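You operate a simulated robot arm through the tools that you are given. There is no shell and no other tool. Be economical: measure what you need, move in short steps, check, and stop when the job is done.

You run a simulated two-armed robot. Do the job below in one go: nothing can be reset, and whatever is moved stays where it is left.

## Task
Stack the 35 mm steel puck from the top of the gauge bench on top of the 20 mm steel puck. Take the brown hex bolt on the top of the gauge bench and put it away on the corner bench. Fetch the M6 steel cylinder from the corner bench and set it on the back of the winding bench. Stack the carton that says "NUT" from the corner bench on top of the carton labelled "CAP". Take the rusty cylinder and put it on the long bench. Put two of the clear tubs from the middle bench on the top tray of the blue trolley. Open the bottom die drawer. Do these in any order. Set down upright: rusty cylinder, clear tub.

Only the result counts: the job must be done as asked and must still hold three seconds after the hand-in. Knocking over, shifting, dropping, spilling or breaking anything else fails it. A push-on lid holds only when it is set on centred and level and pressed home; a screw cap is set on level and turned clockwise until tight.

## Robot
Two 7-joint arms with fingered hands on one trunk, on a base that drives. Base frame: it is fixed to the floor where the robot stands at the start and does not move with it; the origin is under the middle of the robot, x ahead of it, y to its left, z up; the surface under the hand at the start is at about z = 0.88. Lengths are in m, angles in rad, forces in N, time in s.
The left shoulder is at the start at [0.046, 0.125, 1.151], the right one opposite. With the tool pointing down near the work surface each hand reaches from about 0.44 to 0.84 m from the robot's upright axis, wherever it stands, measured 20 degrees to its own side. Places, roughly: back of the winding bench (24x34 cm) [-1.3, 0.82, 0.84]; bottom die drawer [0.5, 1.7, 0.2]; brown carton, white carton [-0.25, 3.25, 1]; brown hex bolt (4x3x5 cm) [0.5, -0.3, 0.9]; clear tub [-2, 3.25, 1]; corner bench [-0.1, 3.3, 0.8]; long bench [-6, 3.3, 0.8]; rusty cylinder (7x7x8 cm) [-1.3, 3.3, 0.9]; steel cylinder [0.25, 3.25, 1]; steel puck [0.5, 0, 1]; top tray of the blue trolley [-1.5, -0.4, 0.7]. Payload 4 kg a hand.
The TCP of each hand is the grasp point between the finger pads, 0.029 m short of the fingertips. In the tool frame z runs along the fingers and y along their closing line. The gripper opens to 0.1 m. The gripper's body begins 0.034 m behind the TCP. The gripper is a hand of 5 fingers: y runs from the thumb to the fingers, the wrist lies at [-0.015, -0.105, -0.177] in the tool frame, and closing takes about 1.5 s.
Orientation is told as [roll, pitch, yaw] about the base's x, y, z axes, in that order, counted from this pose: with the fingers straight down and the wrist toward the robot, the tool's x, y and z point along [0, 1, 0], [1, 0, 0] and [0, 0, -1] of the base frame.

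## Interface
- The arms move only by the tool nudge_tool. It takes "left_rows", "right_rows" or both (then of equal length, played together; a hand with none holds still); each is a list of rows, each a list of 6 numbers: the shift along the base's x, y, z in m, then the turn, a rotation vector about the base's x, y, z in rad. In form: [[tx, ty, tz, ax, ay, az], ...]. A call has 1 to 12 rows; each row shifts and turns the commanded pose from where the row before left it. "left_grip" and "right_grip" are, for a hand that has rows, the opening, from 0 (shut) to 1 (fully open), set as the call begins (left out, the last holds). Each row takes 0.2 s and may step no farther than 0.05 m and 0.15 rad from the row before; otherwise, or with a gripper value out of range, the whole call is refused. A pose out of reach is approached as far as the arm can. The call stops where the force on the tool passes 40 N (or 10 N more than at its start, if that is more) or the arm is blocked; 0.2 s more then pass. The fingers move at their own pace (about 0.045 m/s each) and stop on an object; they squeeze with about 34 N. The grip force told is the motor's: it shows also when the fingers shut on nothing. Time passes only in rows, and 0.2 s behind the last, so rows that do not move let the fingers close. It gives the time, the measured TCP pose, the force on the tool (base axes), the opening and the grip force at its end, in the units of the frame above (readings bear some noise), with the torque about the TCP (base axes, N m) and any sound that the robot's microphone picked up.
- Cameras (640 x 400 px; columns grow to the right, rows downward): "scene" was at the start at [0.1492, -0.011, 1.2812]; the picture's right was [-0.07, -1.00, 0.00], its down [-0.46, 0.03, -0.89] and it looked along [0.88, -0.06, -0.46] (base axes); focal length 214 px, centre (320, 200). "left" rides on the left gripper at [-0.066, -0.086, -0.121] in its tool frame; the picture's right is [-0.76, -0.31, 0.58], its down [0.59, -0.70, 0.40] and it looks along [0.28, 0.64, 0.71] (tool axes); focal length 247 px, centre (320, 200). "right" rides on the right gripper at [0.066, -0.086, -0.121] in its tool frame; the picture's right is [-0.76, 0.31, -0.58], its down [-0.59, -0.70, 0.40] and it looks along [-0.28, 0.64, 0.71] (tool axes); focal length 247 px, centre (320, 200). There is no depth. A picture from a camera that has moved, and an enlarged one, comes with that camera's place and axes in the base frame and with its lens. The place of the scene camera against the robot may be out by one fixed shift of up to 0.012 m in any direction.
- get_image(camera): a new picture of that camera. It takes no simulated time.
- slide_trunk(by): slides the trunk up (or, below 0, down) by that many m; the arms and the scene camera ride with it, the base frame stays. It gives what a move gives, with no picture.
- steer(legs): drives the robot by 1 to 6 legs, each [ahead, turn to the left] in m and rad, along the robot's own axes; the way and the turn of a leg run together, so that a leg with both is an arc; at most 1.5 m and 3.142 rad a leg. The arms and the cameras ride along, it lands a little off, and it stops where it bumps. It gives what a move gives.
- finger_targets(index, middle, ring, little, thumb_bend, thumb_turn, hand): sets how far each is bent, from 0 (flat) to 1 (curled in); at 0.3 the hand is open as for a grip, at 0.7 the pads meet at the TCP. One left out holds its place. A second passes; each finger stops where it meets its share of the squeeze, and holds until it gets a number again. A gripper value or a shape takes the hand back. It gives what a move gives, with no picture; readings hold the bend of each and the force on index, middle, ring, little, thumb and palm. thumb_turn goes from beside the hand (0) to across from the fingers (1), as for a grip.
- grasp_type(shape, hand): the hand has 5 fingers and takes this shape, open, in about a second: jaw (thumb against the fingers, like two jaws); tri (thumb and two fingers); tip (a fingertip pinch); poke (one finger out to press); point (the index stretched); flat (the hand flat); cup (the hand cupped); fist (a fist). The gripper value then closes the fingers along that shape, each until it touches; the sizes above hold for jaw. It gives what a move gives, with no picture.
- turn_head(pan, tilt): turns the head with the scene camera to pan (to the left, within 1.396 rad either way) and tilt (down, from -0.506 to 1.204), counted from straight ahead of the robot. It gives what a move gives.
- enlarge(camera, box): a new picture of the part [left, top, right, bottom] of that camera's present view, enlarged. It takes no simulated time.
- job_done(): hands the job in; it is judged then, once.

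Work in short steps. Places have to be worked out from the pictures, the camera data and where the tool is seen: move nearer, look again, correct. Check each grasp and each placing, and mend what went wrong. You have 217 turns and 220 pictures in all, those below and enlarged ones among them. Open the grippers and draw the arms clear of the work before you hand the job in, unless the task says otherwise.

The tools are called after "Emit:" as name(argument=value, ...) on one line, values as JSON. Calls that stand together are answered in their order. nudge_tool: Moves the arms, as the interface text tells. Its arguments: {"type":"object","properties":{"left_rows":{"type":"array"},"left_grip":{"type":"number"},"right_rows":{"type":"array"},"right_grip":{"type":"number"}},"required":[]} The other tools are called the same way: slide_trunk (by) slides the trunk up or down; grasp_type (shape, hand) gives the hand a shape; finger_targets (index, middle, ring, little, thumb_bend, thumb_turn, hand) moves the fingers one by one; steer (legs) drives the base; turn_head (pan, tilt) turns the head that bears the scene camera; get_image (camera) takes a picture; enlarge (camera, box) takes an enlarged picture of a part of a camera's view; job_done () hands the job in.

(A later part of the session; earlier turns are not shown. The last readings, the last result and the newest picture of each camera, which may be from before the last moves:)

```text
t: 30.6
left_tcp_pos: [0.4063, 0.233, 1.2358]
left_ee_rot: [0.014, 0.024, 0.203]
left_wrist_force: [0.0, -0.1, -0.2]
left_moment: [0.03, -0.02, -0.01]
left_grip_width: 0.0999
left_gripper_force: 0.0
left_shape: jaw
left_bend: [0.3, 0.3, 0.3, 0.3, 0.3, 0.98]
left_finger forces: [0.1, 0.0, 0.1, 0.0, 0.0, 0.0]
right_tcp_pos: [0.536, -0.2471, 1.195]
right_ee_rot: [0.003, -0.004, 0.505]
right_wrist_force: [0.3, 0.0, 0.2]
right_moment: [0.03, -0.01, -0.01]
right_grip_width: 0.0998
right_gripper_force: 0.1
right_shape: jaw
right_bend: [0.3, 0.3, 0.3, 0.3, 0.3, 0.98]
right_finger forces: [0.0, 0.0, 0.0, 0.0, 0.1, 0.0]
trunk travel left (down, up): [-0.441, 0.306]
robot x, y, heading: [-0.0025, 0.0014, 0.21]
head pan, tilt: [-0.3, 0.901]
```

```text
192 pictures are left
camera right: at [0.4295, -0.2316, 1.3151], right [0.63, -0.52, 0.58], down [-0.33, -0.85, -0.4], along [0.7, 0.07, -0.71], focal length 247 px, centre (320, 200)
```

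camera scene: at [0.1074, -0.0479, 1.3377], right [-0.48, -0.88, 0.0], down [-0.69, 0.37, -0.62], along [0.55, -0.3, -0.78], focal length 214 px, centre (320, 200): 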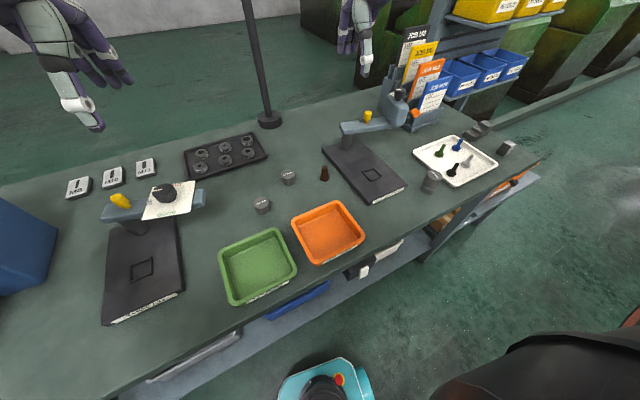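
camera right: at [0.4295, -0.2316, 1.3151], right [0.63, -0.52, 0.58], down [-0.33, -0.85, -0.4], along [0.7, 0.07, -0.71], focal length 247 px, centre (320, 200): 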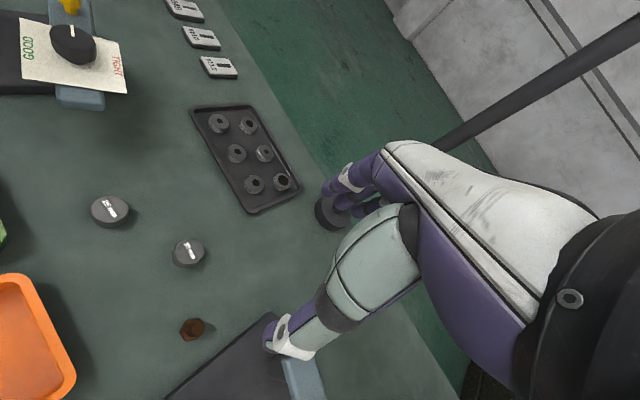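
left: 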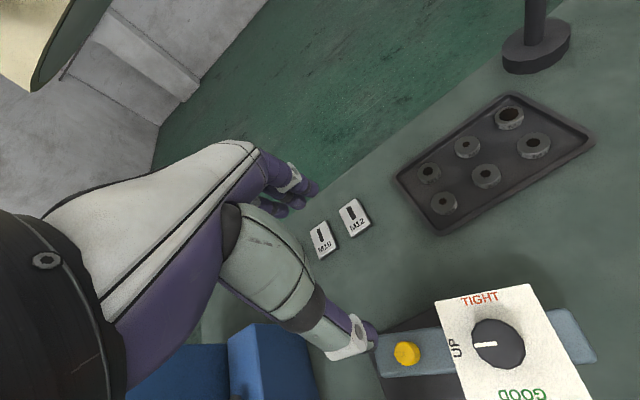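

Bolt confirmed at (0.498, -0.268). I half-close the hand for clearance to the 30 mm puck, go above the bolt and look.

Emit:
nudge_tool(right_rows=[[-0.038, -0.021, 0, 0, 0, 0], [0, 0, -0.05, 0, 0, 0], [0, 0, -0.05, 0, 0, 0], [0, 0, -0.05, 0, 0, 0], [0, 0, -0.04, 0, 0, 0]], right_grip=0.55)

Emit:
get_image(camera="right")

Emit:
enlarge(camera="scene", box=[320, 80, 640, 280])

```text
t: 31.8
left_tcp_pos: [0.406, 0.2353, 1.2356]
left_ee_rot: [0.012, 0.026, 0.2]
left_wrist_force: [0.5, -0.4, 0.3]
left_moment: [0.01, 0.01, -0.02]
left_grip_width: 0.1
left_gripper_force: 0.1
left_shape: jaw
left_bend: [0.3, 0.3, 0.3, 0.3, 0.3, 0.98]
left_finger forces: [0.0, 0.1, 0.0, 0.0, 0.1, 0.0]
right_tcp_pos: [0.4977, -0.268, 1.0062]
right_ee_rot: [0.0, -0.003, 0.502]
right_wrist_force: [0.1, -0.6, -0.8]
right_moment: [0.04, -0.01, 0.0]
right_grip_width: 0.0552
right_gripper_force: 0.1
right_shape: jaw
right_bend: [0.4, 0.4, 0.74, 0.46, 0.3, 1.0]
right_finger forces: [0.0, 0.1, 0.0, 0.0, 0.0, 0.0]
trunk travel left (down, up): [-0.441, 0.306]
robot x, y, heading: [-0.0007, -0.002, 0.205]
head pan, tilt: [-0.3, 0.901]
```

```text
191 pictures are left
camera right: at [0.3914, -0.2525, 1.1265], right [0.63, -0.52, 0.58], down [-0.33, -0.85, -0.4], along [0.7, 0.06, -0.71], focal length 247 px, centre (320, 200)
```

right: 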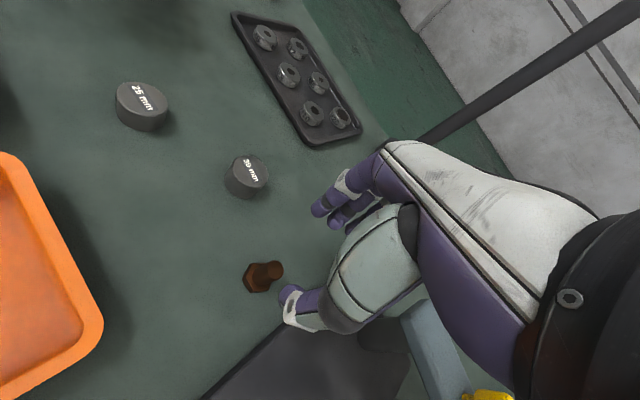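

```text
2.00 times, centred on (480, 180) of scene
camera zoom: at [0.1157, -0.004, 1.3378], right [-0.09, -1.0, 0.0], down [-0.78, 0.07, -0.62], along [0.62, -0.06, -0.78], focal length 429 px, centre (0, 240)
```

zoom: 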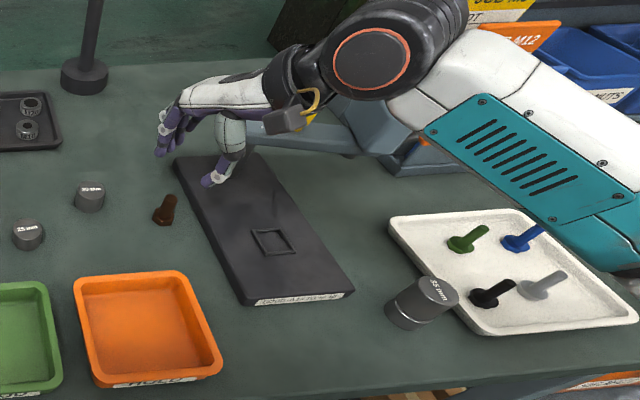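

Bolt is under the hand within a few mm. I check the elbow clearance against the stacked pucks in a full scene view after going half way down.

Emit:
nudge_tool(right_rows=[[-0.002, -0.002, -0.03, 0, 0, 0], [0, 0, -0.015, 0, 0, 0]])

Emit:
turn_head(pan=-0.7, tilt=0.7)

Emit:
get_image(camera="scene")

Emit:
get_image(camera="right")

```text
t: 32.4
left_tcp_pos: [0.4069, 0.2361, 1.2349]
left_ee_rot: [0.013, 0.027, 0.2]
left_wrist_force: [0.3, 0.3, 0.2]
left_moment: [-0.02, -0.01, -0.02]
left_grip_width: 0.0998
left_gripper_force: 0.1
left_shape: jaw
left_bend: [0.3, 0.3, 0.3, 0.3, 0.3, 0.98]
left_finger forces: [0.0, 0.0, 0.1, 0.0, 0.0, 0.0]
right_tcp_pos: [0.4956, -0.2689, 0.9603]
right_ee_rot: [0.003, -0.002, 0.502]
right_wrist_force: [-0.4, -0.6, -0.2]
right_moment: [-0.05, 0.03, 0.0]
right_grip_width: 0.0555
right_gripper_force: 0.0
right_shape: jaw
right_bend: [0.4, 0.4, 0.74, 0.46, 0.3, 1.0]
right_finger forces: [0.0, 0.0, 0.0, 0.1, 0.0, 0.0]
trunk travel left (down, up): [-0.441, 0.306]
robot x, y, heading: [0.0032, -0.0023, 0.203]
head pan, tilt: [-0.3, 0.901]
```

```text
t: 33.3
left_tcp_pos: [0.4067, 0.2357, 1.2349]
left_ee_rot: [0.013, 0.026, 0.201]
left_wrist_force: [-0.4, 1.1, 0.1]
left_moment: [-0.01, -0.03, 0.01]
left_grip_width: 0.0999
left_gripper_force: 0.0
left_shape: jaw
left_bend: [0.3, 0.3, 0.3, 0.3, 0.3, 0.98]
left_finger forces: [0.0, 0.0, 0.0, 0.0, 0.1, 0.0]
right_tcp_pos: [0.4962, -0.2712, 0.9597]
right_ee_rot: [-0.001, -0.002, 0.504]
right_wrist_force: [-0.3, -0.7, 0.1]
right_moment: [0.04, -0.02, -0.02]
right_grip_width: 0.0554
right_gripper_force: 0.0
right_shape: jaw
right_bend: [0.4, 0.4, 0.74, 0.46, 0.3, 1.0]
right_finger forces: [0.0, 0.0, 0.0, 0.0, 0.1, 0.1]
trunk travel left (down, up): [-0.441, 0.306]
robot x, y, heading: [-0.0006, 0.0013, 0.209]
head pan, tilt: [-0.7, 0.7]
```

```text
189 pictures are left
camera scene: at [0.1155, -0.0366, 1.3538], right [-0.47, -0.88, 0.0], down [-0.57, 0.31, -0.76], along [0.67, -0.36, -0.64], focal length 214 px, centre (320, 200)
```

scene: 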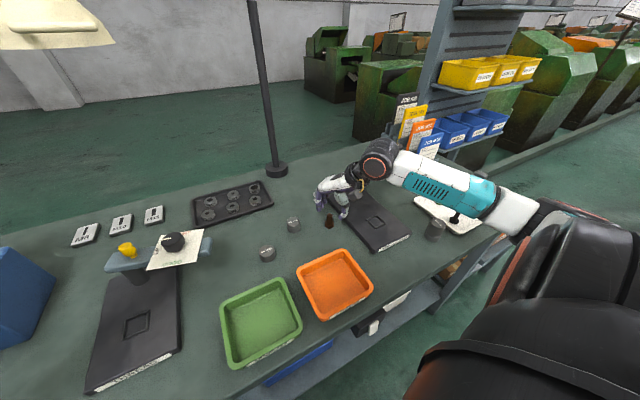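

```text
188 pictures are left
camera right: at [0.3889, -0.2542, 1.0808], right [0.63, -0.52, 0.58], down [-0.33, -0.85, -0.4], along [0.7, 0.06, -0.71], focal length 247 px, centre (320, 200)
```

right: 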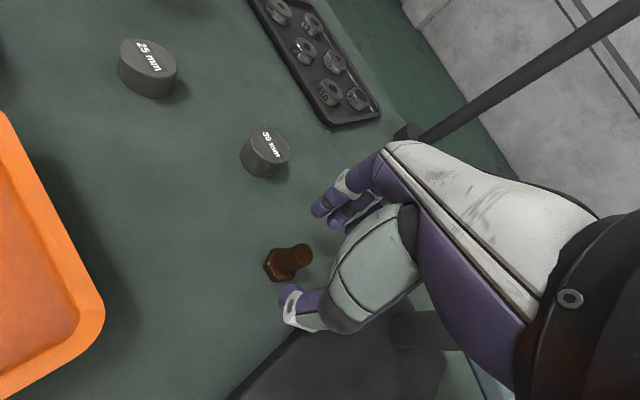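

Arm has clearance. I lower onto the bolt's shank and close.

Emit:
nudge_tool(right_rows=[[-0.004, 0.002, -0.016, 0, 0, 0], [0, 0, -0.014, 0, 0, 0]])

Emit:
nudge_tool(right_rows=[[0, 0, 0, 0, 0, 0], [0, 0, 0, 0, 0, 0], [0, 0, 0, 0, 0, 0], [0, 0, 0, 0, 0, 0], [0, 0, 0, 0, 0, 0], [0, 0, 0, 0, 0, 0]], right_grip=0)

Emit:
get_image(camera="right")

```text
t: 33.9
left_tcp_pos: [0.4058, 0.2366, 1.2349]
left_ee_rot: [0.012, 0.025, 0.201]
left_wrist_force: [-0.3, -0.3, 0.8]
left_moment: [0.01, 0.04, -0.01]
left_grip_width: 0.1001
left_gripper_force: 0.1
left_shape: jaw
left_bend: [0.3, 0.3, 0.3, 0.3, 0.3, 0.98]
left_finger forces: [0.0, 0.0, 0.0, 0.0, 0.1, 0.0]
right_tcp_pos: [0.4934, -0.2669, 0.9296]
right_ee_rot: [0.0, -0.001, 0.502]
right_wrist_force: [-0.4, 0.6, 0.8]
right_moment: [0.01, 0.03, 0.02]
right_grip_width: 0.0551
right_gripper_force: 0.1
right_shape: jaw
right_bend: [0.4, 0.4, 0.74, 0.46, 0.3, 1.0]
right_finger forces: [0.1, 0.0, 0.0, 0.1, 0.0, 0.0]
trunk travel left (down, up): [-0.441, 0.306]
robot x, y, heading: [0.0013, 0.0002, 0.204]
head pan, tilt: [-0.7, 0.7]
```

```text
t: 35.3
left_tcp_pos: [0.4062, 0.2371, 1.235]
left_ee_rot: [0.011, 0.025, 0.2]
left_wrist_force: [-0.1, -0.7, -0.1]
left_moment: [0.01, -0.03, -0.01]
left_grip_width: 0.0998
left_gripper_force: 0.1
left_shape: jaw
left_bend: [0.3, 0.3, 0.3, 0.3, 0.3, 0.98]
left_finger forces: [0.1, 0.0, 0.0, 0.0, 0.1, 0.0]
right_tcp_pos: [0.4926, -0.2677, 0.9303]
right_ee_rot: [0.0, -0.004, 0.502]
right_wrist_force: [0.2, 0.9, 3.5]
right_moment: [0.0, -0.1, 0.0]
right_grip_width: 0.0028
right_gripper_force: 34.2
right_shape: jaw
right_bend: [0.71, 0.57, 0.7, 0.7, 0.72, 1.0]
right_finger forces: [0.2, 15.6, 0.1, 0.0, 29.7, 0.1]
trunk travel left (down, up): [-0.441, 0.306]
robot x, y, heading: [0.0012, 0.0002, 0.211]
head pan, tilt: [-0.7, 0.7]
```

```text
187 pictures are left
camera right: at [0.3865, -0.2511, 1.0507], right [0.63, -0.52, 0.58], down [-0.33, -0.85, -0.4], along [0.7, 0.06, -0.71], focal length 247 px, centre (320, 200)
```

right: 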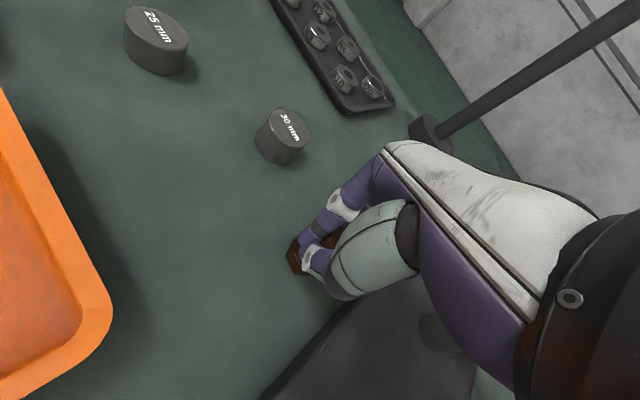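

The bolt is held by thumb and middle finger. I lift and check.

Emit:
nudge_tool(right_rows=[[0, 0, 0.02, 0, 0, 0], [0, 0, 0.03, 0, 0, 0], [0, 0, 0.05, 0, 0, 0], [0, 0, 0.05, 0, 0, 0], [0, 0, 0.05, 0, 0, 0]])

Emit:
get_image(camera="right")

```text
t: 36.5
left_tcp_pos: [0.4054, 0.2364, 1.2348]
left_ee_rot: [0.012, 0.027, 0.202]
left_wrist_force: [0.5, 0.1, 0.0]
left_moment: [0.03, 0.0, 0.0]
left_grip_width: 0.1
left_gripper_force: 0.0
left_shape: jaw
left_bend: [0.3, 0.3, 0.3, 0.3, 0.3, 0.98]
left_finger forces: [0.0, 0.0, 0.0, 0.0, 0.0, 0.0]
right_tcp_pos: [0.4951, -0.2665, 1.1289]
right_ee_rot: [0.0, -0.002, 0.503]
right_wrist_force: [-0.1, 0.6, -0.4]
right_moment: [0.02, 0.01, 0.01]
right_grip_width: 0.0025
right_gripper_force: 33.4
right_shape: jaw
right_bend: [0.71, 0.58, 0.7, 0.7, 0.72, 1.0]
right_finger forces: [0.1, 13.9, 0.1, 0.0, 0.1, 0.0]
trunk travel left (down, up): [-0.441, 0.306]
robot x, y, heading: [-0.001, 0.0007, 0.199]
head pan, tilt: [-0.7, 0.7]
```

```text
186 pictures are left
camera right: at [0.3874, -0.2501, 1.2498], right [0.63, -0.52, 0.58], down [-0.33, -0.85, -0.4], along [0.7, 0.06, -0.71], focal length 247 px, centre (320, 200)
```

right: 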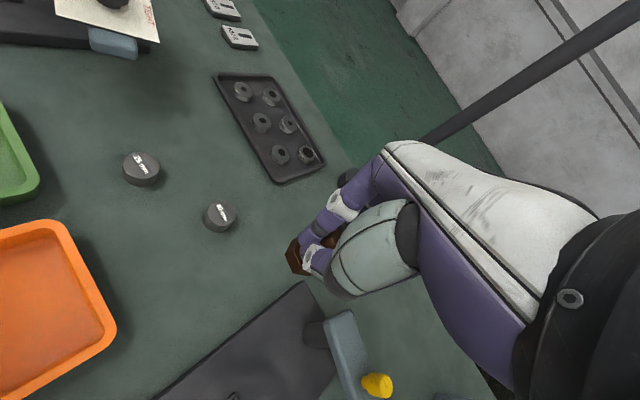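

The bolt is held. I back away from the gauge bench, turn to face +y and drive toward the corner bench, stopping partway to look.

Emit:
steer(legs=[[-0.4, 0], [0, 1.37], [1.0, 0]])

Emit:
turn_head(pan=0, tilt=0.4)

Emit:
get_image(camera="scene")

```text
t: 47.3
left_tcp_pos: [-0.4838, 1.3996, 1.2348]
left_ee_rot: [0.013, 0.026, 1.521]
left_wrist_force: [-0.4, -0.1, -0.1]
left_moment: [-0.01, 0.0, 0.0]
left_grip_width: 0.0997
left_gripper_force: 0.2
left_shape: jaw
left_bend: [0.3, 0.3, 0.3, 0.3, 0.3, 0.98]
left_finger forces: [0.1, 0.0, 0.1, 0.0, 0.1, 0.0]
right_tcp_pos: [0.0255, 1.3614, 1.1285]
right_ee_rot: [0.001, -0.003, 1.825]
right_wrist_force: [0.3, -0.1, -2.1]
right_moment: [0.01, 0.02, 0.0]
right_grip_width: 0.0024
right_gripper_force: 33.6
right_shape: jaw
right_bend: [0.71, 0.58, 0.7, 0.7, 0.72, 1.0]
right_finger forces: [0.0, 13.6, 0.0, 0.0, 0.0, 0.0]
trunk travel left (down, up): [-0.441, 0.306]
robot x, y, heading: [-0.3571, 0.9499, 1.534]
head pan, tilt: [-0.7, 0.7]
```

```text
t: 48.4
left_tcp_pos: [-0.4844, 1.3981, 1.2345]
left_ee_rot: [0.013, 0.026, 1.521]
left_wrist_force: [0.2, -0.2, 0.5]
left_moment: [0.01, 0.01, 0.01]
left_grip_width: 0.0998
left_gripper_force: 0.0
left_shape: jaw
left_bend: [0.3, 0.3, 0.3, 0.3, 0.3, 0.98]
left_finger forces: [0.1, 0.0, 0.0, 0.0, 0.0, 0.0]
right_tcp_pos: [0.025, 1.362, 1.1285]
right_ee_rot: [-0.001, 0.001, 1.826]
right_wrist_force: [-0.5, 0.2, -1.2]
right_moment: [0.0, -0.03, 0.02]
right_grip_width: 0.0027
right_gripper_force: 33.8
right_shape: jaw
right_bend: [0.71, 0.58, 0.7, 0.7, 0.72, 1.0]
right_finger forces: [0.1, 13.5, 0.0, 0.0, 0.1, 0.0]
trunk travel left (down, up): [-0.441, 0.306]
robot x, y, heading: [-0.3511, 0.9461, 1.529]
head pan, tilt: [0.0, 0.4]
```

```text
185 pictures are left
camera scene: at [-0.3484, 1.0762, 1.3807], right [1.0, -0.04, 0.0], down [-0.02, -0.39, -0.92], along [0.04, 0.92, -0.39], focal length 214 px, centre (320, 200)
```

scene: 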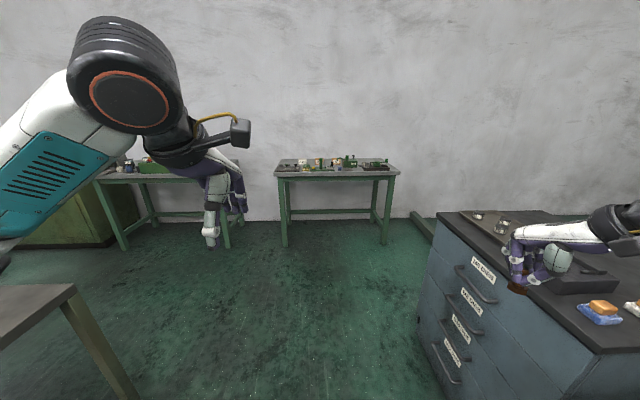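

On the way; the corner bench is straight ahead with cabinet to the right. I drive on, veering slightly right, and look again.

Emit:
steer(legs=[[0.6, 0], [0.4, -0.35], [0.35, 0.37]])

Emit:
turn_head(pan=0, tilt=0.5)

Emit:
get_image(camera="scene")

```text
t: 55.7
left_tcp_pos: [-0.3061, 2.7229, 1.2348]
left_ee_rot: [0.012, 0.026, 1.537]
left_wrist_force: [-0.4, 0.9, -0.5]
left_moment: [0.0, -0.02, -0.03]
left_grip_width: 0.0999
left_gripper_force: 0.1
left_shape: jaw
left_bend: [0.3, 0.3, 0.3, 0.3, 0.3, 0.98]
left_finger forces: [0.0, 0.0, 0.0, 0.1, 0.0, 0.0]
right_tcp_pos: [0.2032, 2.6921, 1.1295]
right_ee_rot: [-0.001, -0.001, 1.838]
right_wrist_force: [-0.2, 0.1, -1.3]
right_moment: [-0.03, 0.01, 0.0]
right_grip_width: 0.0022
right_gripper_force: 34.2
right_shape: jaw
right_bend: [0.71, 0.58, 0.7, 0.7, 0.72, 1.0]
right_finger forces: [0.0, 13.6, 0.1, 0.0, 0.0, 0.0]
trunk travel left (down, up): [-0.441, 0.306]
robot x, y, heading: [-0.17, 2.2741, 1.541]
head pan, tilt: [0.0, 0.4]
```

```text
t: 56.4
left_tcp_pos: [-0.3054, 2.723, 1.2353]
left_ee_rot: [0.012, 0.025, 1.536]
left_wrist_force: [-0.1, -0.1, 0.2]
left_moment: [-0.01, 0.04, -0.03]
left_grip_width: 0.1
left_gripper_force: 0.1
left_shape: jaw
left_bend: [0.3, 0.3, 0.3, 0.3, 0.3, 0.98]
left_finger forces: [0.0, 0.0, 0.0, 0.0, 0.1, 0.0]
right_tcp_pos: [0.2036, 2.692, 1.1274]
right_ee_rot: [0.0, 0.0, 1.839]
right_wrist_force: [-0.3, 1.2, -0.9]
right_moment: [0.0, 0.03, -0.01]
right_grip_width: 0.0023
right_gripper_force: 33.6
right_shape: jaw
right_bend: [0.71, 0.58, 0.7, 0.7, 0.72, 1.0]
right_finger forces: [0.0, 13.5, 0.1, 0.0, 0.0, 0.0]
trunk travel left (down, up): [-0.441, 0.306]
robot x, y, heading: [-0.1732, 2.2746, 1.542]
head pan, tilt: [0.0, 0.499]
```

```text
184 pictures are left
camera scene: at [-0.1662, 2.3998, 1.3716], right [1.0, -0.03, 0.0], down [-0.01, -0.48, -0.88], along [0.03, 0.88, -0.48], focal length 214 px, centre (320, 200)
```

scene: 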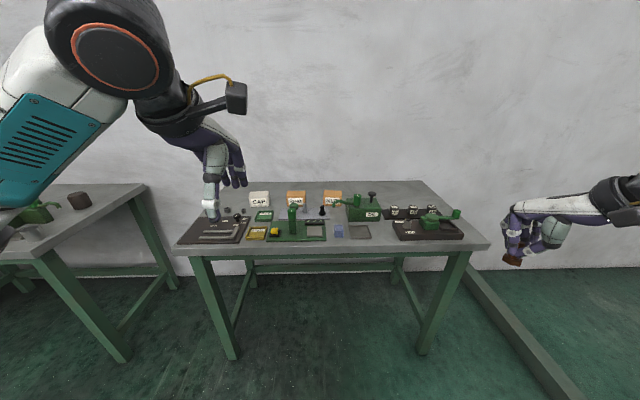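

Emit:
enlarge(camera="scene", box=[170, 170, 330, 270])

Emit:
enlarge(camera="scene", box=[310, 170, 500, 270])

```text
4.00 times, centred on (250, 220) of scene
camera zoom: at [-0.1662, 2.3998, 1.3716], right [1.0, -0.03, 0.0], down [-0.01, -0.48, -0.88], along [0.03, 0.88, -0.48], focal length 858 px, centre (600, 120)
```

zoom: 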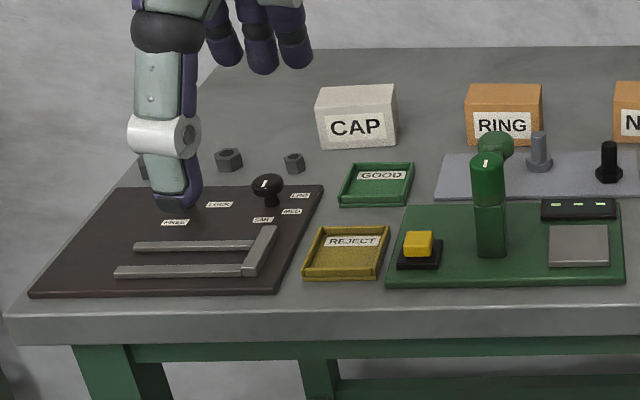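

```text
3.37 times, centred on (405, 220) of scene
camera zoom: at [-0.1662, 2.3998, 1.3716], right [1.0, -0.03, 0.0], down [-0.01, -0.48, -0.88], along [0.03, 0.88, -0.48], focal length 722 px, centre (34, 133)
```

zoom: 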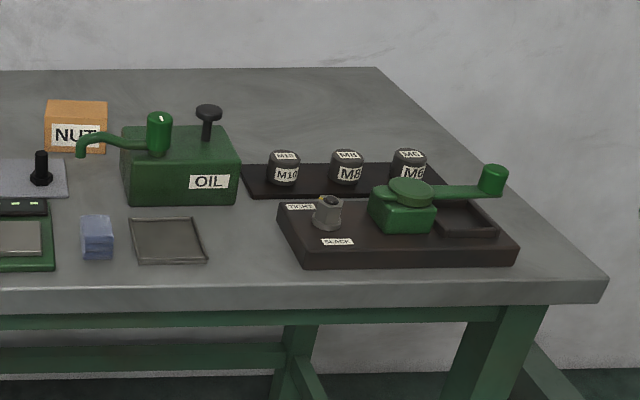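

I can read all labels now: CAP at about (-0.45, 3.38), NUT at (-0.07, 3.38), M6 cylinder at about (0.38, 3.23). I drive closer for better measurements.

Emit:
steer(legs=[[0.36, 0]])

Emit:
turn_head(pan=-0.15, tilt=0.75)

Emit:
get_image(camera="scene")

Emit:
get_image(camera="right")

Emit:
get_image(camera="left")

```text
t: 58.7
left_tcp_pos: [-0.2949, 3.0857, 1.2343]
left_ee_rot: [0.012, 0.026, 1.533]
left_wrist_force: [-1.3, 0.5, 0.4]
left_moment: [0.02, 0.01, 0.01]
left_grip_width: 0.0997
left_gripper_force: 0.2
left_shape: jaw
left_bend: [0.3, 0.3, 0.3, 0.3, 0.3, 0.98]
left_finger forces: [0.1, 0.1, 0.0, 0.0, 0.1, 0.0]
right_tcp_pos: [0.2149, 3.0523, 1.13]
right_ee_rot: [0.003, -0.002, 1.837]
right_wrist_force: [0.2, 0.0, -1.0]
right_moment: [-0.01, -0.01, -0.02]
right_grip_width: 0.0021
right_gripper_force: 34.0
right_shape: jaw
right_bend: [0.71, 0.58, 0.7, 0.7, 0.72, 1.0]
right_finger forces: [0.0, 13.7, 0.1, 0.0, 0.0, 0.0]
trunk travel left (down, up): [-0.441, 0.306]
robot x, y, heading: [-0.1592, 2.6312, 1.539]
head pan, tilt: [0.0, 0.499]
```

```text
t: 59.5
left_tcp_pos: [-0.2936, 3.0838, 1.2352]
left_ee_rot: [0.01, 0.025, 1.534]
left_wrist_force: [-0.2, 0.4, -0.1]
left_moment: [-0.01, -0.03, 0.01]
left_grip_width: 0.1
left_gripper_force: 0.1
left_shape: jaw
left_bend: [0.3, 0.3, 0.3, 0.3, 0.3, 0.98]
left_finger forces: [0.0, 0.1, 0.0, 0.0, 0.0, 0.0]
right_tcp_pos: [0.2158, 3.0516, 1.1279]
right_ee_rot: [-0.001, -0.001, 1.837]
right_wrist_force: [0.3, 0.9, -1.5]
right_moment: [-0.03, 0.0, 0.01]
right_grip_width: 0.0025
right_gripper_force: 33.7
right_shape: jaw
right_bend: [0.71, 0.58, 0.7, 0.7, 0.72, 1.0]
right_finger forces: [0.0, 13.6, 0.0, 0.0, 0.1, 0.1]
trunk travel left (down, up): [-0.441, 0.306]
robot x, y, heading: [-0.1581, 2.6342, 1.536]
head pan, tilt: [-0.15, 0.75]
```

```text
181 pictures are left
camera scene: at [-0.1429, 2.7518, 1.3497], right [0.98, -0.18, 0.0], down [-0.12, -0.67, -0.73], along [0.13, 0.72, -0.68], focal length 214 px, centre (320, 200)
```

scene: 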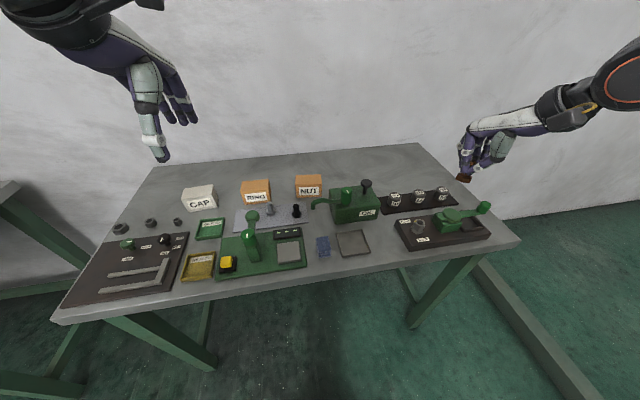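

```text
180 pictures are left
camera right: at [0.1745, 2.9522, 1.2491], right [0.65, 0.49, 0.58], down [0.75, -0.52, -0.4], along [0.1, 0.69, -0.71], focal length 247 px, centre (320, 200)
```

right: 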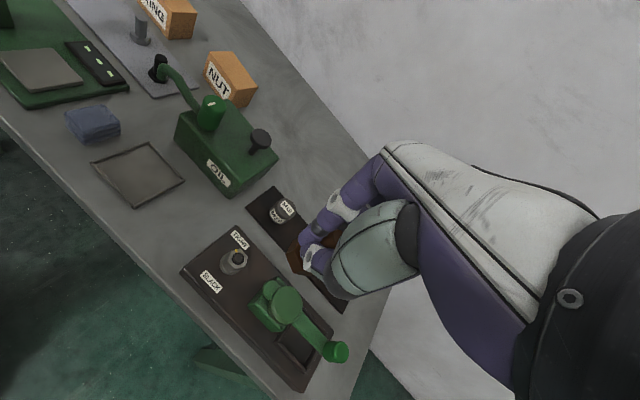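

```text
179 pictures are left
camera left: at [-0.2313, 2.9991, 1.3573], right [0.74, -0.35, -0.58], down [-0.62, -0.69, -0.37], along [-0.27, 0.63, -0.73], focal length 247 px, centre (320, 200)
```

left: 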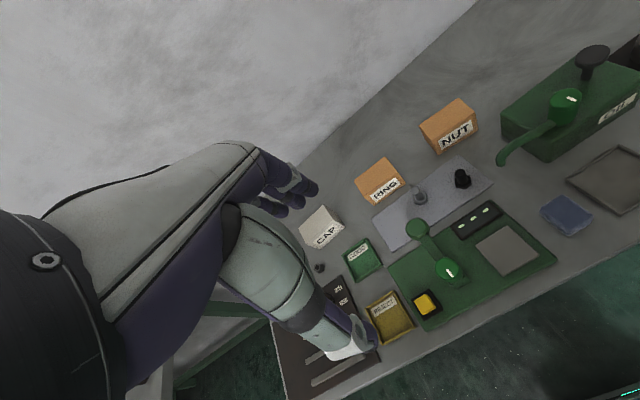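

I zoom the right camera to check the bolt's attitude in the grip, and the free gap between the flat tray and the SLACK fixture, where I plan to set it down at about (0.095, 3.12).

Emit:
enlarge(camera="right", box=[60, 120, 380, 320])

```text
2.00 times, centred on (220, 220) of right
camera zoom: at [0.1745, 2.9522, 1.2491], right [0.65, 0.49, 0.58], down [0.75, -0.52, -0.4], along [0.1, 0.69, -0.71], focal length 494 px, centre (520, 160)
```

zoom: 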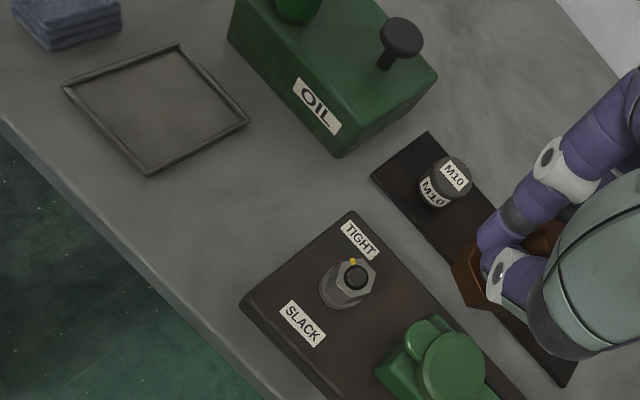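

I carry the bolt over the gap and lower to a height of some centimetres above the bench.

Emit:
nudge_tool(right_rows=[[-0.04, 0.024, 0, 0, 0, 0], [-0.04, 0.024, 0, 0, 0, 0], [-0.041, 0.025, 0, 0, 0, 0], [0, 0, -0.05, 0, 0, 0], [0, 0, -0.05, 0, 0, 0], [0, 0, -0.05, 0, 0, 0], [0, 0, -0.04, 0, 0, 0]])

Emit:
get_image(camera="right")

Emit:
enlarge(camera="scene", box=[280, 160, 520, 310])

```text
t: 61.1
left_tcp_pos: [-0.2947, 3.0848, 1.2344]
left_ee_rot: [0.012, 0.027, 1.533]
left_wrist_force: [1.1, 1.5, -0.8]
left_moment: [-0.01, 0.0, 0.03]
left_grip_width: 0.1
left_gripper_force: 0.1
left_shape: jaw
left_bend: [0.3, 0.3, 0.3, 0.3, 0.3, 0.98]
left_finger forces: [0.0, 0.1, 0.0, 0.0, 0.0, 0.0]
right_tcp_pos: [0.0966, 3.1217, 0.9387]
right_ee_rot: [-0.001, -0.004, 1.837]
right_wrist_force: [0.5, -0.7, -1.2]
right_moment: [0.0, 0.04, 0.01]
right_grip_width: 0.0022
right_gripper_force: 33.8
right_shape: jaw
right_bend: [0.71, 0.58, 0.7, 0.7, 0.72, 1.0]
right_finger forces: [0.0, 13.6, 0.1, 0.1, 0.1, 0.0]
trunk travel left (down, up): [-0.441, 0.306]
robot x, y, heading: [-0.1603, 2.6367, 1.54]
head pan, tilt: [-0.15, 0.75]
```

```text
177 pictures are left
camera right: at [0.0549, 3.022, 1.0592], right [0.65, 0.49, 0.58], down [0.75, -0.52, -0.4], along [0.1, 0.7, -0.71], focal length 247 px, centre (320, 200)
```

right: 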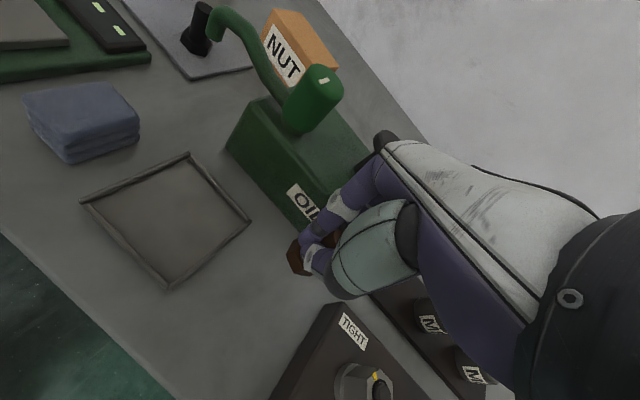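

```text
2.67 times, centred on (400, 235) of scene
camera zoom: at [-0.143, 2.7521, 1.3496], right [0.98, -0.18, 0.0], down [-0.12, -0.67, -0.73], along [0.13, 0.72, -0.68], focal length 572 px, centre (107, 107)
```

zoom: 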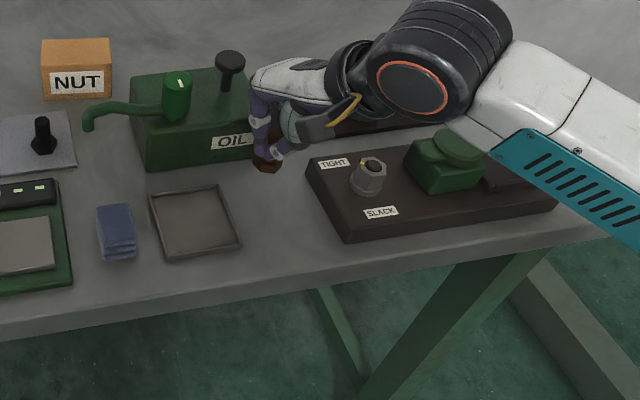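

The bolt is above free bench; I shift slightly toward me for oiler clearance and lower until contact.

Emit:
nudge_tool(right_rows=[[0.008, -0.017, 0, 0, 0, 0], [0, 0, -0.03, 0, 0, 0], [0, 0, -0.025, 0, 0, 0]])

Emit:
enlarge(camera="right", box=[200, 150, 400, 310])

Emit:
enlarge(camera="scene", box=[340, 180, 440, 250])

```text
t: 61.9
left_tcp_pos: [-0.296, 3.0812, 1.2366]
left_ee_rot: [0.011, 0.022, 1.534]
left_wrist_force: [0.7, -0.2, 0.6]
left_moment: [-0.01, -0.02, -0.01]
left_grip_width: 0.0999
left_gripper_force: 0.0
left_shape: jaw
left_bend: [0.3, 0.3, 0.3, 0.3, 0.3, 0.98]
left_finger forces: [0.1, 0.0, 0.1, 0.0, 0.0, 0.1]
right_tcp_pos: [0.1008, 3.1077, 0.8915]
right_ee_rot: [-0.002, -0.018, 1.838]
right_wrist_force: [-2.9, -1.3, 30.2]
right_moment: [0.36, -0.11, -0.01]
right_grip_width: 0.0038
right_gripper_force: 33.7
right_shape: jaw
right_bend: [0.7, 0.57, 0.7, 0.7, 0.73, 1.0]
right_finger forces: [0.1, 20.6, 0.0, 0.0, 40.0, 0.1]
trunk travel left (down, up): [-0.441, 0.306]
robot x, y, heading: [-0.1591, 2.6349, 1.538]
head pan, tilt: [-0.15, 0.75]
```

```text
2.50 times, centred on (300, 230) of right
camera zoom: at [0.0606, 3.0063, 1.0104], right [0.65, 0.48, 0.58], down [0.75, -0.51, -0.41], along [0.1, 0.71, -0.7], focal length 617 px, centre (370, 125)
```

zoom: 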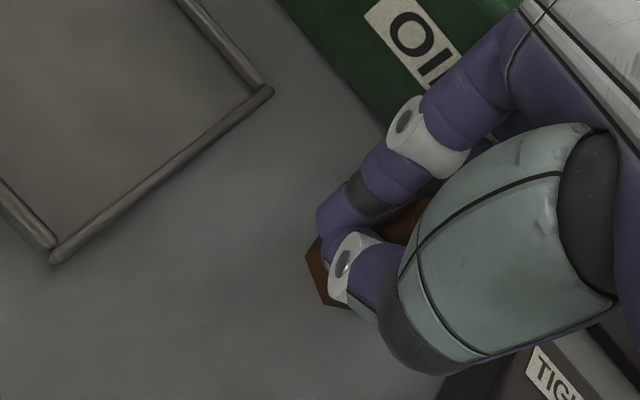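

```text
5.71 times, centred on (390, 215) of scene
camera zoom: at [-0.1449, 2.7487, 1.3505], right [0.98, -0.18, 0.0], down [-0.12, -0.67, -0.73], along [0.13, 0.72, -0.68], focal length 1226 px, centre (-80, 114)
```

zoom: 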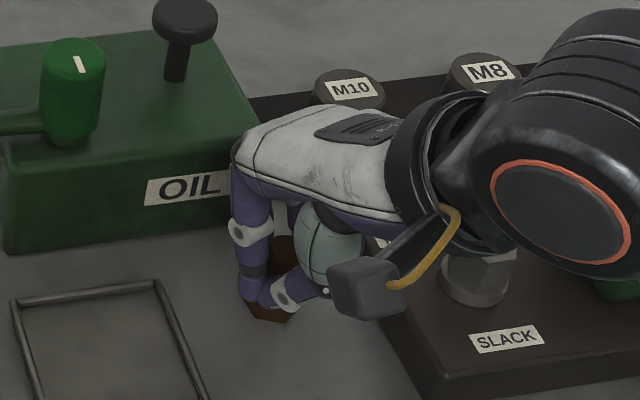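

The bolt touches the bench (about 30 N), so the bench top is near z = 0.84. I ease up 2 mm and release.

Emit:
nudge_tool(right_rows=[[0, 0, 0.002, 0, 0, 0]])

Emit:
nudge_tool(right_rows=[[0, 0, 0, 0, 0, 0], [0, 0, 0, 0, 0, 0], [0, 0, 0, 0, 0, 0], [0, 0, 0, 0, 0, 0], [0, 0, 0, 0, 0, 0]], right_grip=0.5)

Emit:
get_image(camera="right")

```text
t: 62.3
left_tcp_pos: [-0.2954, 3.0821, 1.2361]
left_ee_rot: [0.012, 0.024, 1.535]
left_wrist_force: [-0.4, 0.1, -0.1]
left_moment: [0.02, -0.02, 0.0]
left_grip_width: 0.0999
left_gripper_force: 0.0
left_shape: jaw
left_bend: [0.3, 0.3, 0.3, 0.3, 0.3, 0.98]
left_finger forces: [0.0, 0.0, 0.0, 0.0, 0.1, 0.0]
right_tcp_pos: [0.1017, 3.1083, 0.8911]
right_ee_rot: [-0.002, -0.014, 1.838]
right_wrist_force: [-5.1, 2.8, 35.3]
right_moment: [0.68, -0.07, 0.07]
right_grip_width: 0.0045
right_gripper_force: 33.9
right_shape: jaw
right_bend: [0.7, 0.56, 0.7, 0.7, 0.73, 1.0]
right_finger forces: [0.1, 29.2, 0.1, 0.0, 0.1, 0.0]
trunk travel left (down, up): [-0.441, 0.306]
robot x, y, heading: [-0.1614, 2.633, 1.538]
head pan, tilt: [-0.15, 0.75]
```

```text
t: 63.5
left_tcp_pos: [-0.2957, 3.0812, 1.2357]
left_ee_rot: [0.012, 0.024, 1.534]
left_wrist_force: [-0.1, 0.9, 0.1]
left_moment: [0.0, -0.05, -0.01]
left_grip_width: 0.0999
left_gripper_force: 0.0
left_shape: jaw
left_bend: [0.3, 0.3, 0.3, 0.3, 0.3, 0.98]
left_finger forces: [0.0, 0.0, 0.0, 0.0, 0.1, 0.0]
right_tcp_pos: [0.1024, 3.1068, 0.8875]
right_ee_rot: [-0.002, -0.004, 1.836]
right_wrist_force: [1.7, -5.5, 27.9]
right_moment: [0.27, 0.09, -0.01]
right_grip_width: 0.0464
right_gripper_force: 0.0
right_shape: jaw
right_bend: [0.78, 0.43, 0.74, 0.49, 0.36, 1.0]
right_finger forces: [27.3, 0.0, 0.1, 0.0, 0.1, 0.1]
trunk travel left (down, up): [-0.441, 0.306]
robot x, y, heading: [-0.1572, 2.6292, 1.54]
head pan, tilt: [-0.15, 0.75]
```

```text
173 pictures are left
camera right: at [0.0615, 3.0059, 1.0079], right [0.65, 0.49, 0.58], down [0.75, -0.52, -0.4], along [0.1, 0.7, -0.71], focal length 247 px, centre (320, 200)
```

right: 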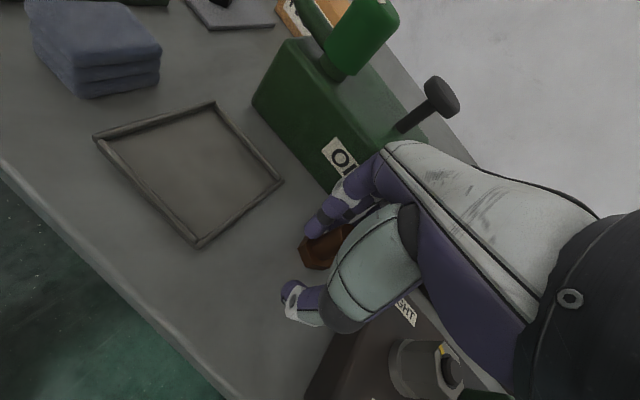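

The index finger is still pressing on the bolt; I open the hand fully while staying put.

Emit:
nudge_tool(right_rows=[[0, 0, 0.002, 0, 0, 0], [0, 0, 0, 0, 0, 0], [0, 0, 0, 0, 0, 0], [0, 0, 0, 0, 0, 0], [0, 0, 0, 0, 0, 0]], right_grip=0.9)

Emit:
get_image(camera="right")

```text
t: 64.7
left_tcp_pos: [-0.2931, 3.0838, 1.2352]
left_ee_rot: [0.013, 0.023, 1.533]
left_wrist_force: [-0.4, 0.2, -0.2]
left_moment: [-0.01, 0.02, -0.05]
left_grip_width: 0.1
left_gripper_force: 0.0
left_shape: jaw
left_bend: [0.3, 0.3, 0.3, 0.3, 0.3, 0.98]
left_finger forces: [0.0, 0.0, 0.1, 0.0, 0.0, 0.0]
right_tcp_pos: [0.1038, 3.1047, 0.8873]
right_ee_rot: [0.002, -0.002, 1.838]
right_wrist_force: [-0.4, -11.0, -4.4]
right_moment: [-0.11, -0.02, 0.07]
right_grip_width: 0.0888
right_gripper_force: 0.1
right_shape: jaw
right_bend: [0.34, 0.37, 0.27, 0.33, 0.3, 0.98]
right_finger forces: [0.0, 10.2, 1.3, 0.0, 0.0, 0.0]
trunk travel left (down, up): [-0.441, 0.306]
robot x, y, heading: [-0.1585, 2.6351, 1.538]
head pan, tilt: [-0.15, 0.75]
```

```text
172 pictures are left
camera right: at [0.0617, 3.0065, 1.0081], right [0.65, 0.5, 0.58], down [0.75, -0.52, -0.4], along [0.1, 0.69, -0.71], focal length 247 px, centre (320, 200)
```

right: 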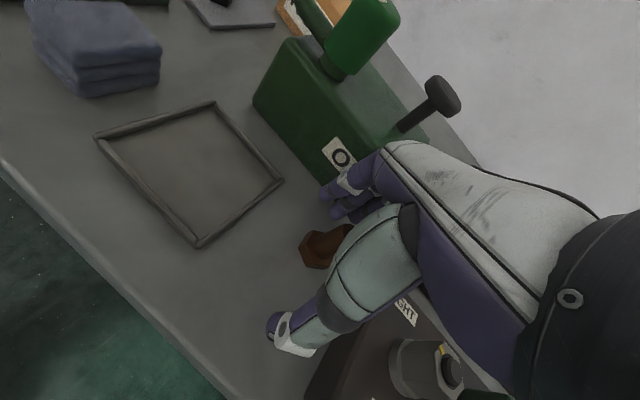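

The middle finger touches the oil can, so I narrow the opening a bit and then lift straight up.

Emit:
nudge_tool(right_rows=[[0, 0, 0, 0, 0, 0], [0, 0, 0, 0, 0, 0], [0, 0, 0.02, 0, 0, 0], [0, 0, 0.04, 0, 0, 0], [0, 0, 0.05, 0, 0, 0], [0, 0, 0.05, 0, 0, 0], [0, 0, 0.05, 0, 0, 0]], right_grip=0.72)

Emit:
get_image(camera="right")

Emit:
get_image(camera="scene")

```text
t: 66.3
left_tcp_pos: [-0.2942, 3.0838, 1.2351]
left_ee_rot: [0.011, 0.027, 1.534]
left_wrist_force: [-0.2, -0.3, 0.5]
left_moment: [-0.03, 0.01, 0.01]
left_grip_width: 0.0999
left_gripper_force: 0.1
left_shape: jaw
left_bend: [0.3, 0.3, 0.3, 0.3, 0.3, 0.98]
left_finger forces: [0.0, 0.0, 0.1, 0.0, 0.1, 0.1]
right_tcp_pos: [0.101, 3.1084, 1.0993]
right_ee_rot: [0.001, -0.001, 1.838]
right_wrist_force: [0.3, -0.2, 0.0]
right_moment: [-0.01, -0.04, -0.04]
right_grip_width: 0.0721
right_gripper_force: 0.0
right_shape: jaw
right_bend: [0.41, 0.35, 0.26, 0.4, 0.3, 0.99]
right_finger forces: [0.1, 0.0, 0.0, 0.1, 0.0, 0.0]
trunk travel left (down, up): [-0.441, 0.306]
robot x, y, heading: [-0.158, 2.6347, 1.542]
head pan, tilt: [-0.15, 0.75]
```

```text
171 pictures are left
camera right: at [0.061, 3.0076, 1.2192], right [0.65, 0.49, 0.58], down [0.75, -0.52, -0.4], along [0.1, 0.69, -0.71], focal length 247 px, centre (320, 200)
```

right: 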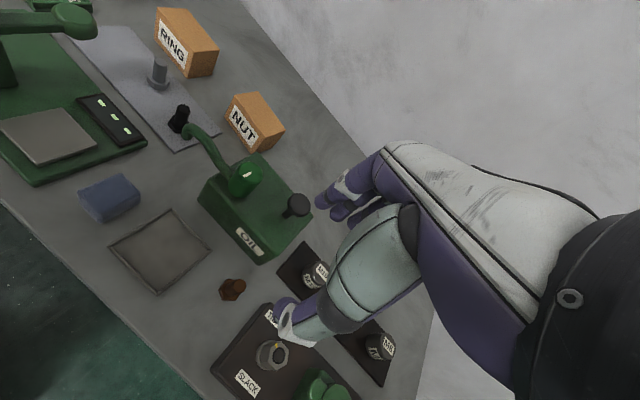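

```text
170 pictures are left
camera scene: at [-0.1433, 2.7517, 1.3496], right [0.98, -0.18, 0.0], down [-0.12, -0.67, -0.73], along [0.13, 0.72, -0.68], focal length 214 px, centre (320, 200)
```

scene: 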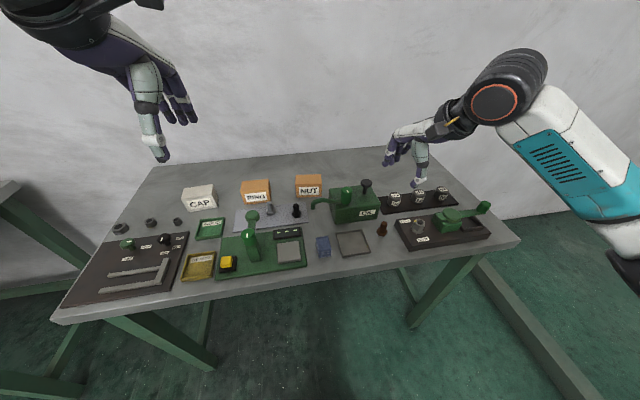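

The bolt stands on the bench and nothing else moved. Next is the M6 cylinder at right: I turn the base right and look with the hand camera.

Emit:
steer(legs=[[0, -0.32]])

Emit:
nudge_tool(right_rows=[[0.03, 0.035, 0, 0, 0, -0.1], [0.03, 0.035, 0, 0, 0, -0.1], [0.03, 0.035, 0, 0, 0, -0.1]], right_grip=1)

Emit:
get_image(camera="right")

Emit:
get_image(camera="scene")

```text
t: 67.7
left_tcp_pos: [-0.1458, 3.1053, 1.2352]
left_ee_rot: [0.012, 0.026, 1.215]
left_wrist_force: [-0.2, -0.7, -0.3]
left_moment: [0.01, 0.0, -0.02]
left_grip_width: 0.0999
left_gripper_force: 0.1
left_shape: jaw
left_bend: [0.3, 0.3, 0.3, 0.3, 0.3, 0.98]
left_finger forces: [0.0, 0.0, 0.0, 0.0, 0.1, 0.0]
right_tcp_pos: [0.2394, 3.0015, 1.0978]
right_ee_rot: [0.001, -0.002, 1.518]
right_wrist_force: [-0.3, 0.4, -0.2]
right_moment: [0.0, 0.0, 0.04]
right_grip_width: 0.072
right_gripper_force: 0.1
right_shape: jaw
right_bend: [0.41, 0.35, 0.26, 0.4, 0.3, 0.99]
right_finger forces: [0.0, 0.1, 0.0, 0.1, 0.0, 0.0]
trunk travel left (down, up): [-0.441, 0.306]
robot x, y, heading: [-0.1582, 2.6314, 1.221]
head pan, tilt: [-0.15, 0.75]
```

```text
t: 68.5
left_tcp_pos: [-0.1452, 3.1048, 1.2336]
left_ee_rot: [0.012, 0.029, 1.213]
left_wrist_force: [0.4, -0.6, 0.6]
left_moment: [-0.02, 0.0, -0.02]
left_grip_width: 0.0997
left_gripper_force: 0.1
left_shape: jaw
left_bend: [0.3, 0.3, 0.3, 0.3, 0.3, 0.98]
left_finger forces: [0.0, 0.1, 0.0, 0.0, 0.0, 0.0]
right_tcp_pos: [0.328, 3.1081, 1.098]
right_ee_rot: [0.001, 0.0, 1.217]
right_wrist_force: [1.2, 0.0, -0.7]
right_moment: [0.0, 0.0, 0.0]
right_grip_width: 0.0997
right_gripper_force: 0.0
right_shape: jaw
right_bend: [0.3, 0.3, 0.3, 0.3, 0.3, 0.98]
right_finger forces: [0.0, 0.0, 0.0, 0.1, 0.1, 0.0]
trunk travel left (down, up): [-0.441, 0.306]
robot x, y, heading: [-0.1584, 2.6347, 1.215]
head pan, tilt: [-0.15, 0.75]
```

```text
169 pictures are left
camera right: at [0.2363, 3.0508, 1.2189], right [0.82, 0.02, 0.58], down [0.31, -0.86, -0.4], along [0.49, 0.5, -0.71], focal length 247 px, centre (320, 200)
```

right: 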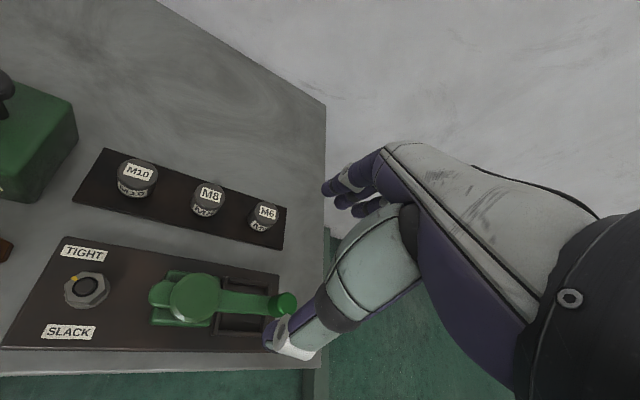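

```text
168 pictures are left
camera scene: at [-0.1051, 2.7417, 1.3494], right [0.88, -0.48, 0.0], down [-0.33, -0.6, -0.73], along [0.35, 0.64, -0.68], focal length 214 px, centre (320, 200)
```

scene: 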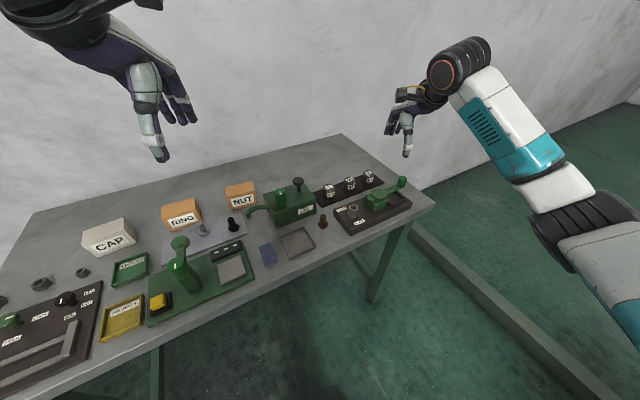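

M6 is at about (0.363, 3.23). I move over it and lower to z≈0.98, then re-measure.

Emit:
nudge_tool(right_rows=[[0.018, 0.04, 0, 0, 0, 0], [0.017, 0.04, 0, 0, 0, 0], [0, 0.04, -0.03, 0, 0, 0], [0, 0, -0.05, 0, 0, 0], [0, 0, -0.035, 0, 0, 0]])

Emit:
get_image(camera="right")

Emit:
enlarge(camera="scene", box=[300, 130, 460, 230])

```text
t: 69.7
left_tcp_pos: [-0.1457, 3.1042, 1.2354]
left_ee_rot: [0.013, 0.028, 1.216]
left_wrist_force: [0.3, -0.5, 0.3]
left_moment: [-0.02, 0.0, 0.0]
left_grip_width: 0.0999
left_gripper_force: 0.1
left_shape: jaw
left_bend: [0.3, 0.3, 0.3, 0.3, 0.3, 0.98]
left_finger forces: [0.0, 0.1, 0.0, 0.0, 0.1, 0.1]
right_tcp_pos: [0.362, 3.2278, 0.9828]
right_ee_rot: [0.001, -0.003, 1.218]
right_wrist_force: [-0.7, 0.1, -0.2]
right_moment: [-0.02, -0.03, -0.01]
right_grip_width: 0.1
right_gripper_force: 0.2
right_shape: jaw
right_bend: [0.3, 0.3, 0.3, 0.3, 0.3, 0.98]
right_finger forces: [0.0, 0.0, 0.0, 0.1, 0.0, 0.0]
trunk travel left (down, up): [-0.441, 0.306]
robot x, y, heading: [-0.1607, 2.633, 1.223]
head pan, tilt: [-0.15, 0.75]
```

```text
167 pictures are left
camera right: at [0.2695, 3.1696, 1.1041], right [0.82, 0.02, 0.58], down [0.31, -0.86, -0.4], along [0.49, 0.51, -0.71], focal length 247 px, centre (320, 200)
```

right: 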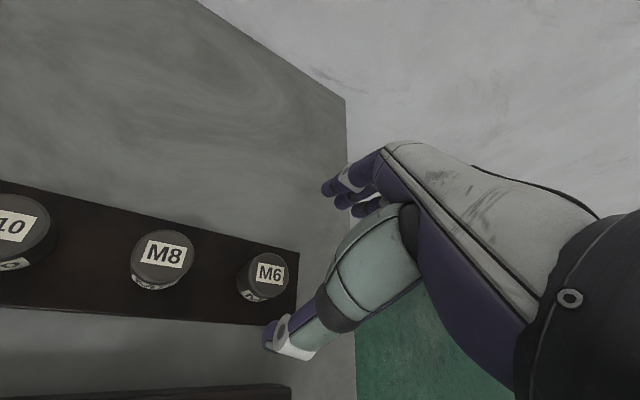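

```text
4.00 times, centred on (380, 180) of scene
camera zoom: at [-0.1055, 2.7414, 1.3495], right [0.88, -0.48, 0.0], down [-0.33, -0.6, -0.73], along [0.35, 0.64, -0.68], focal length 858 px, centre (80, 280)
```

zoom: 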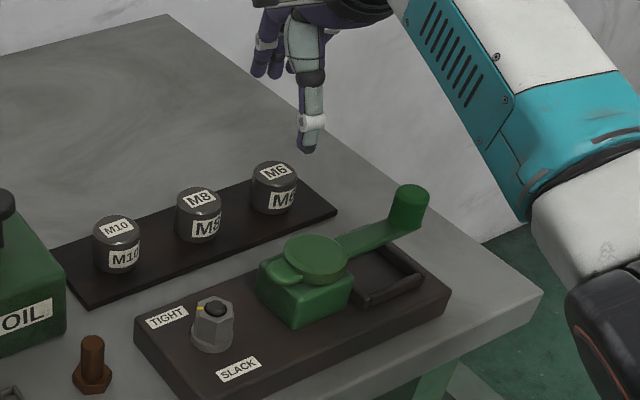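

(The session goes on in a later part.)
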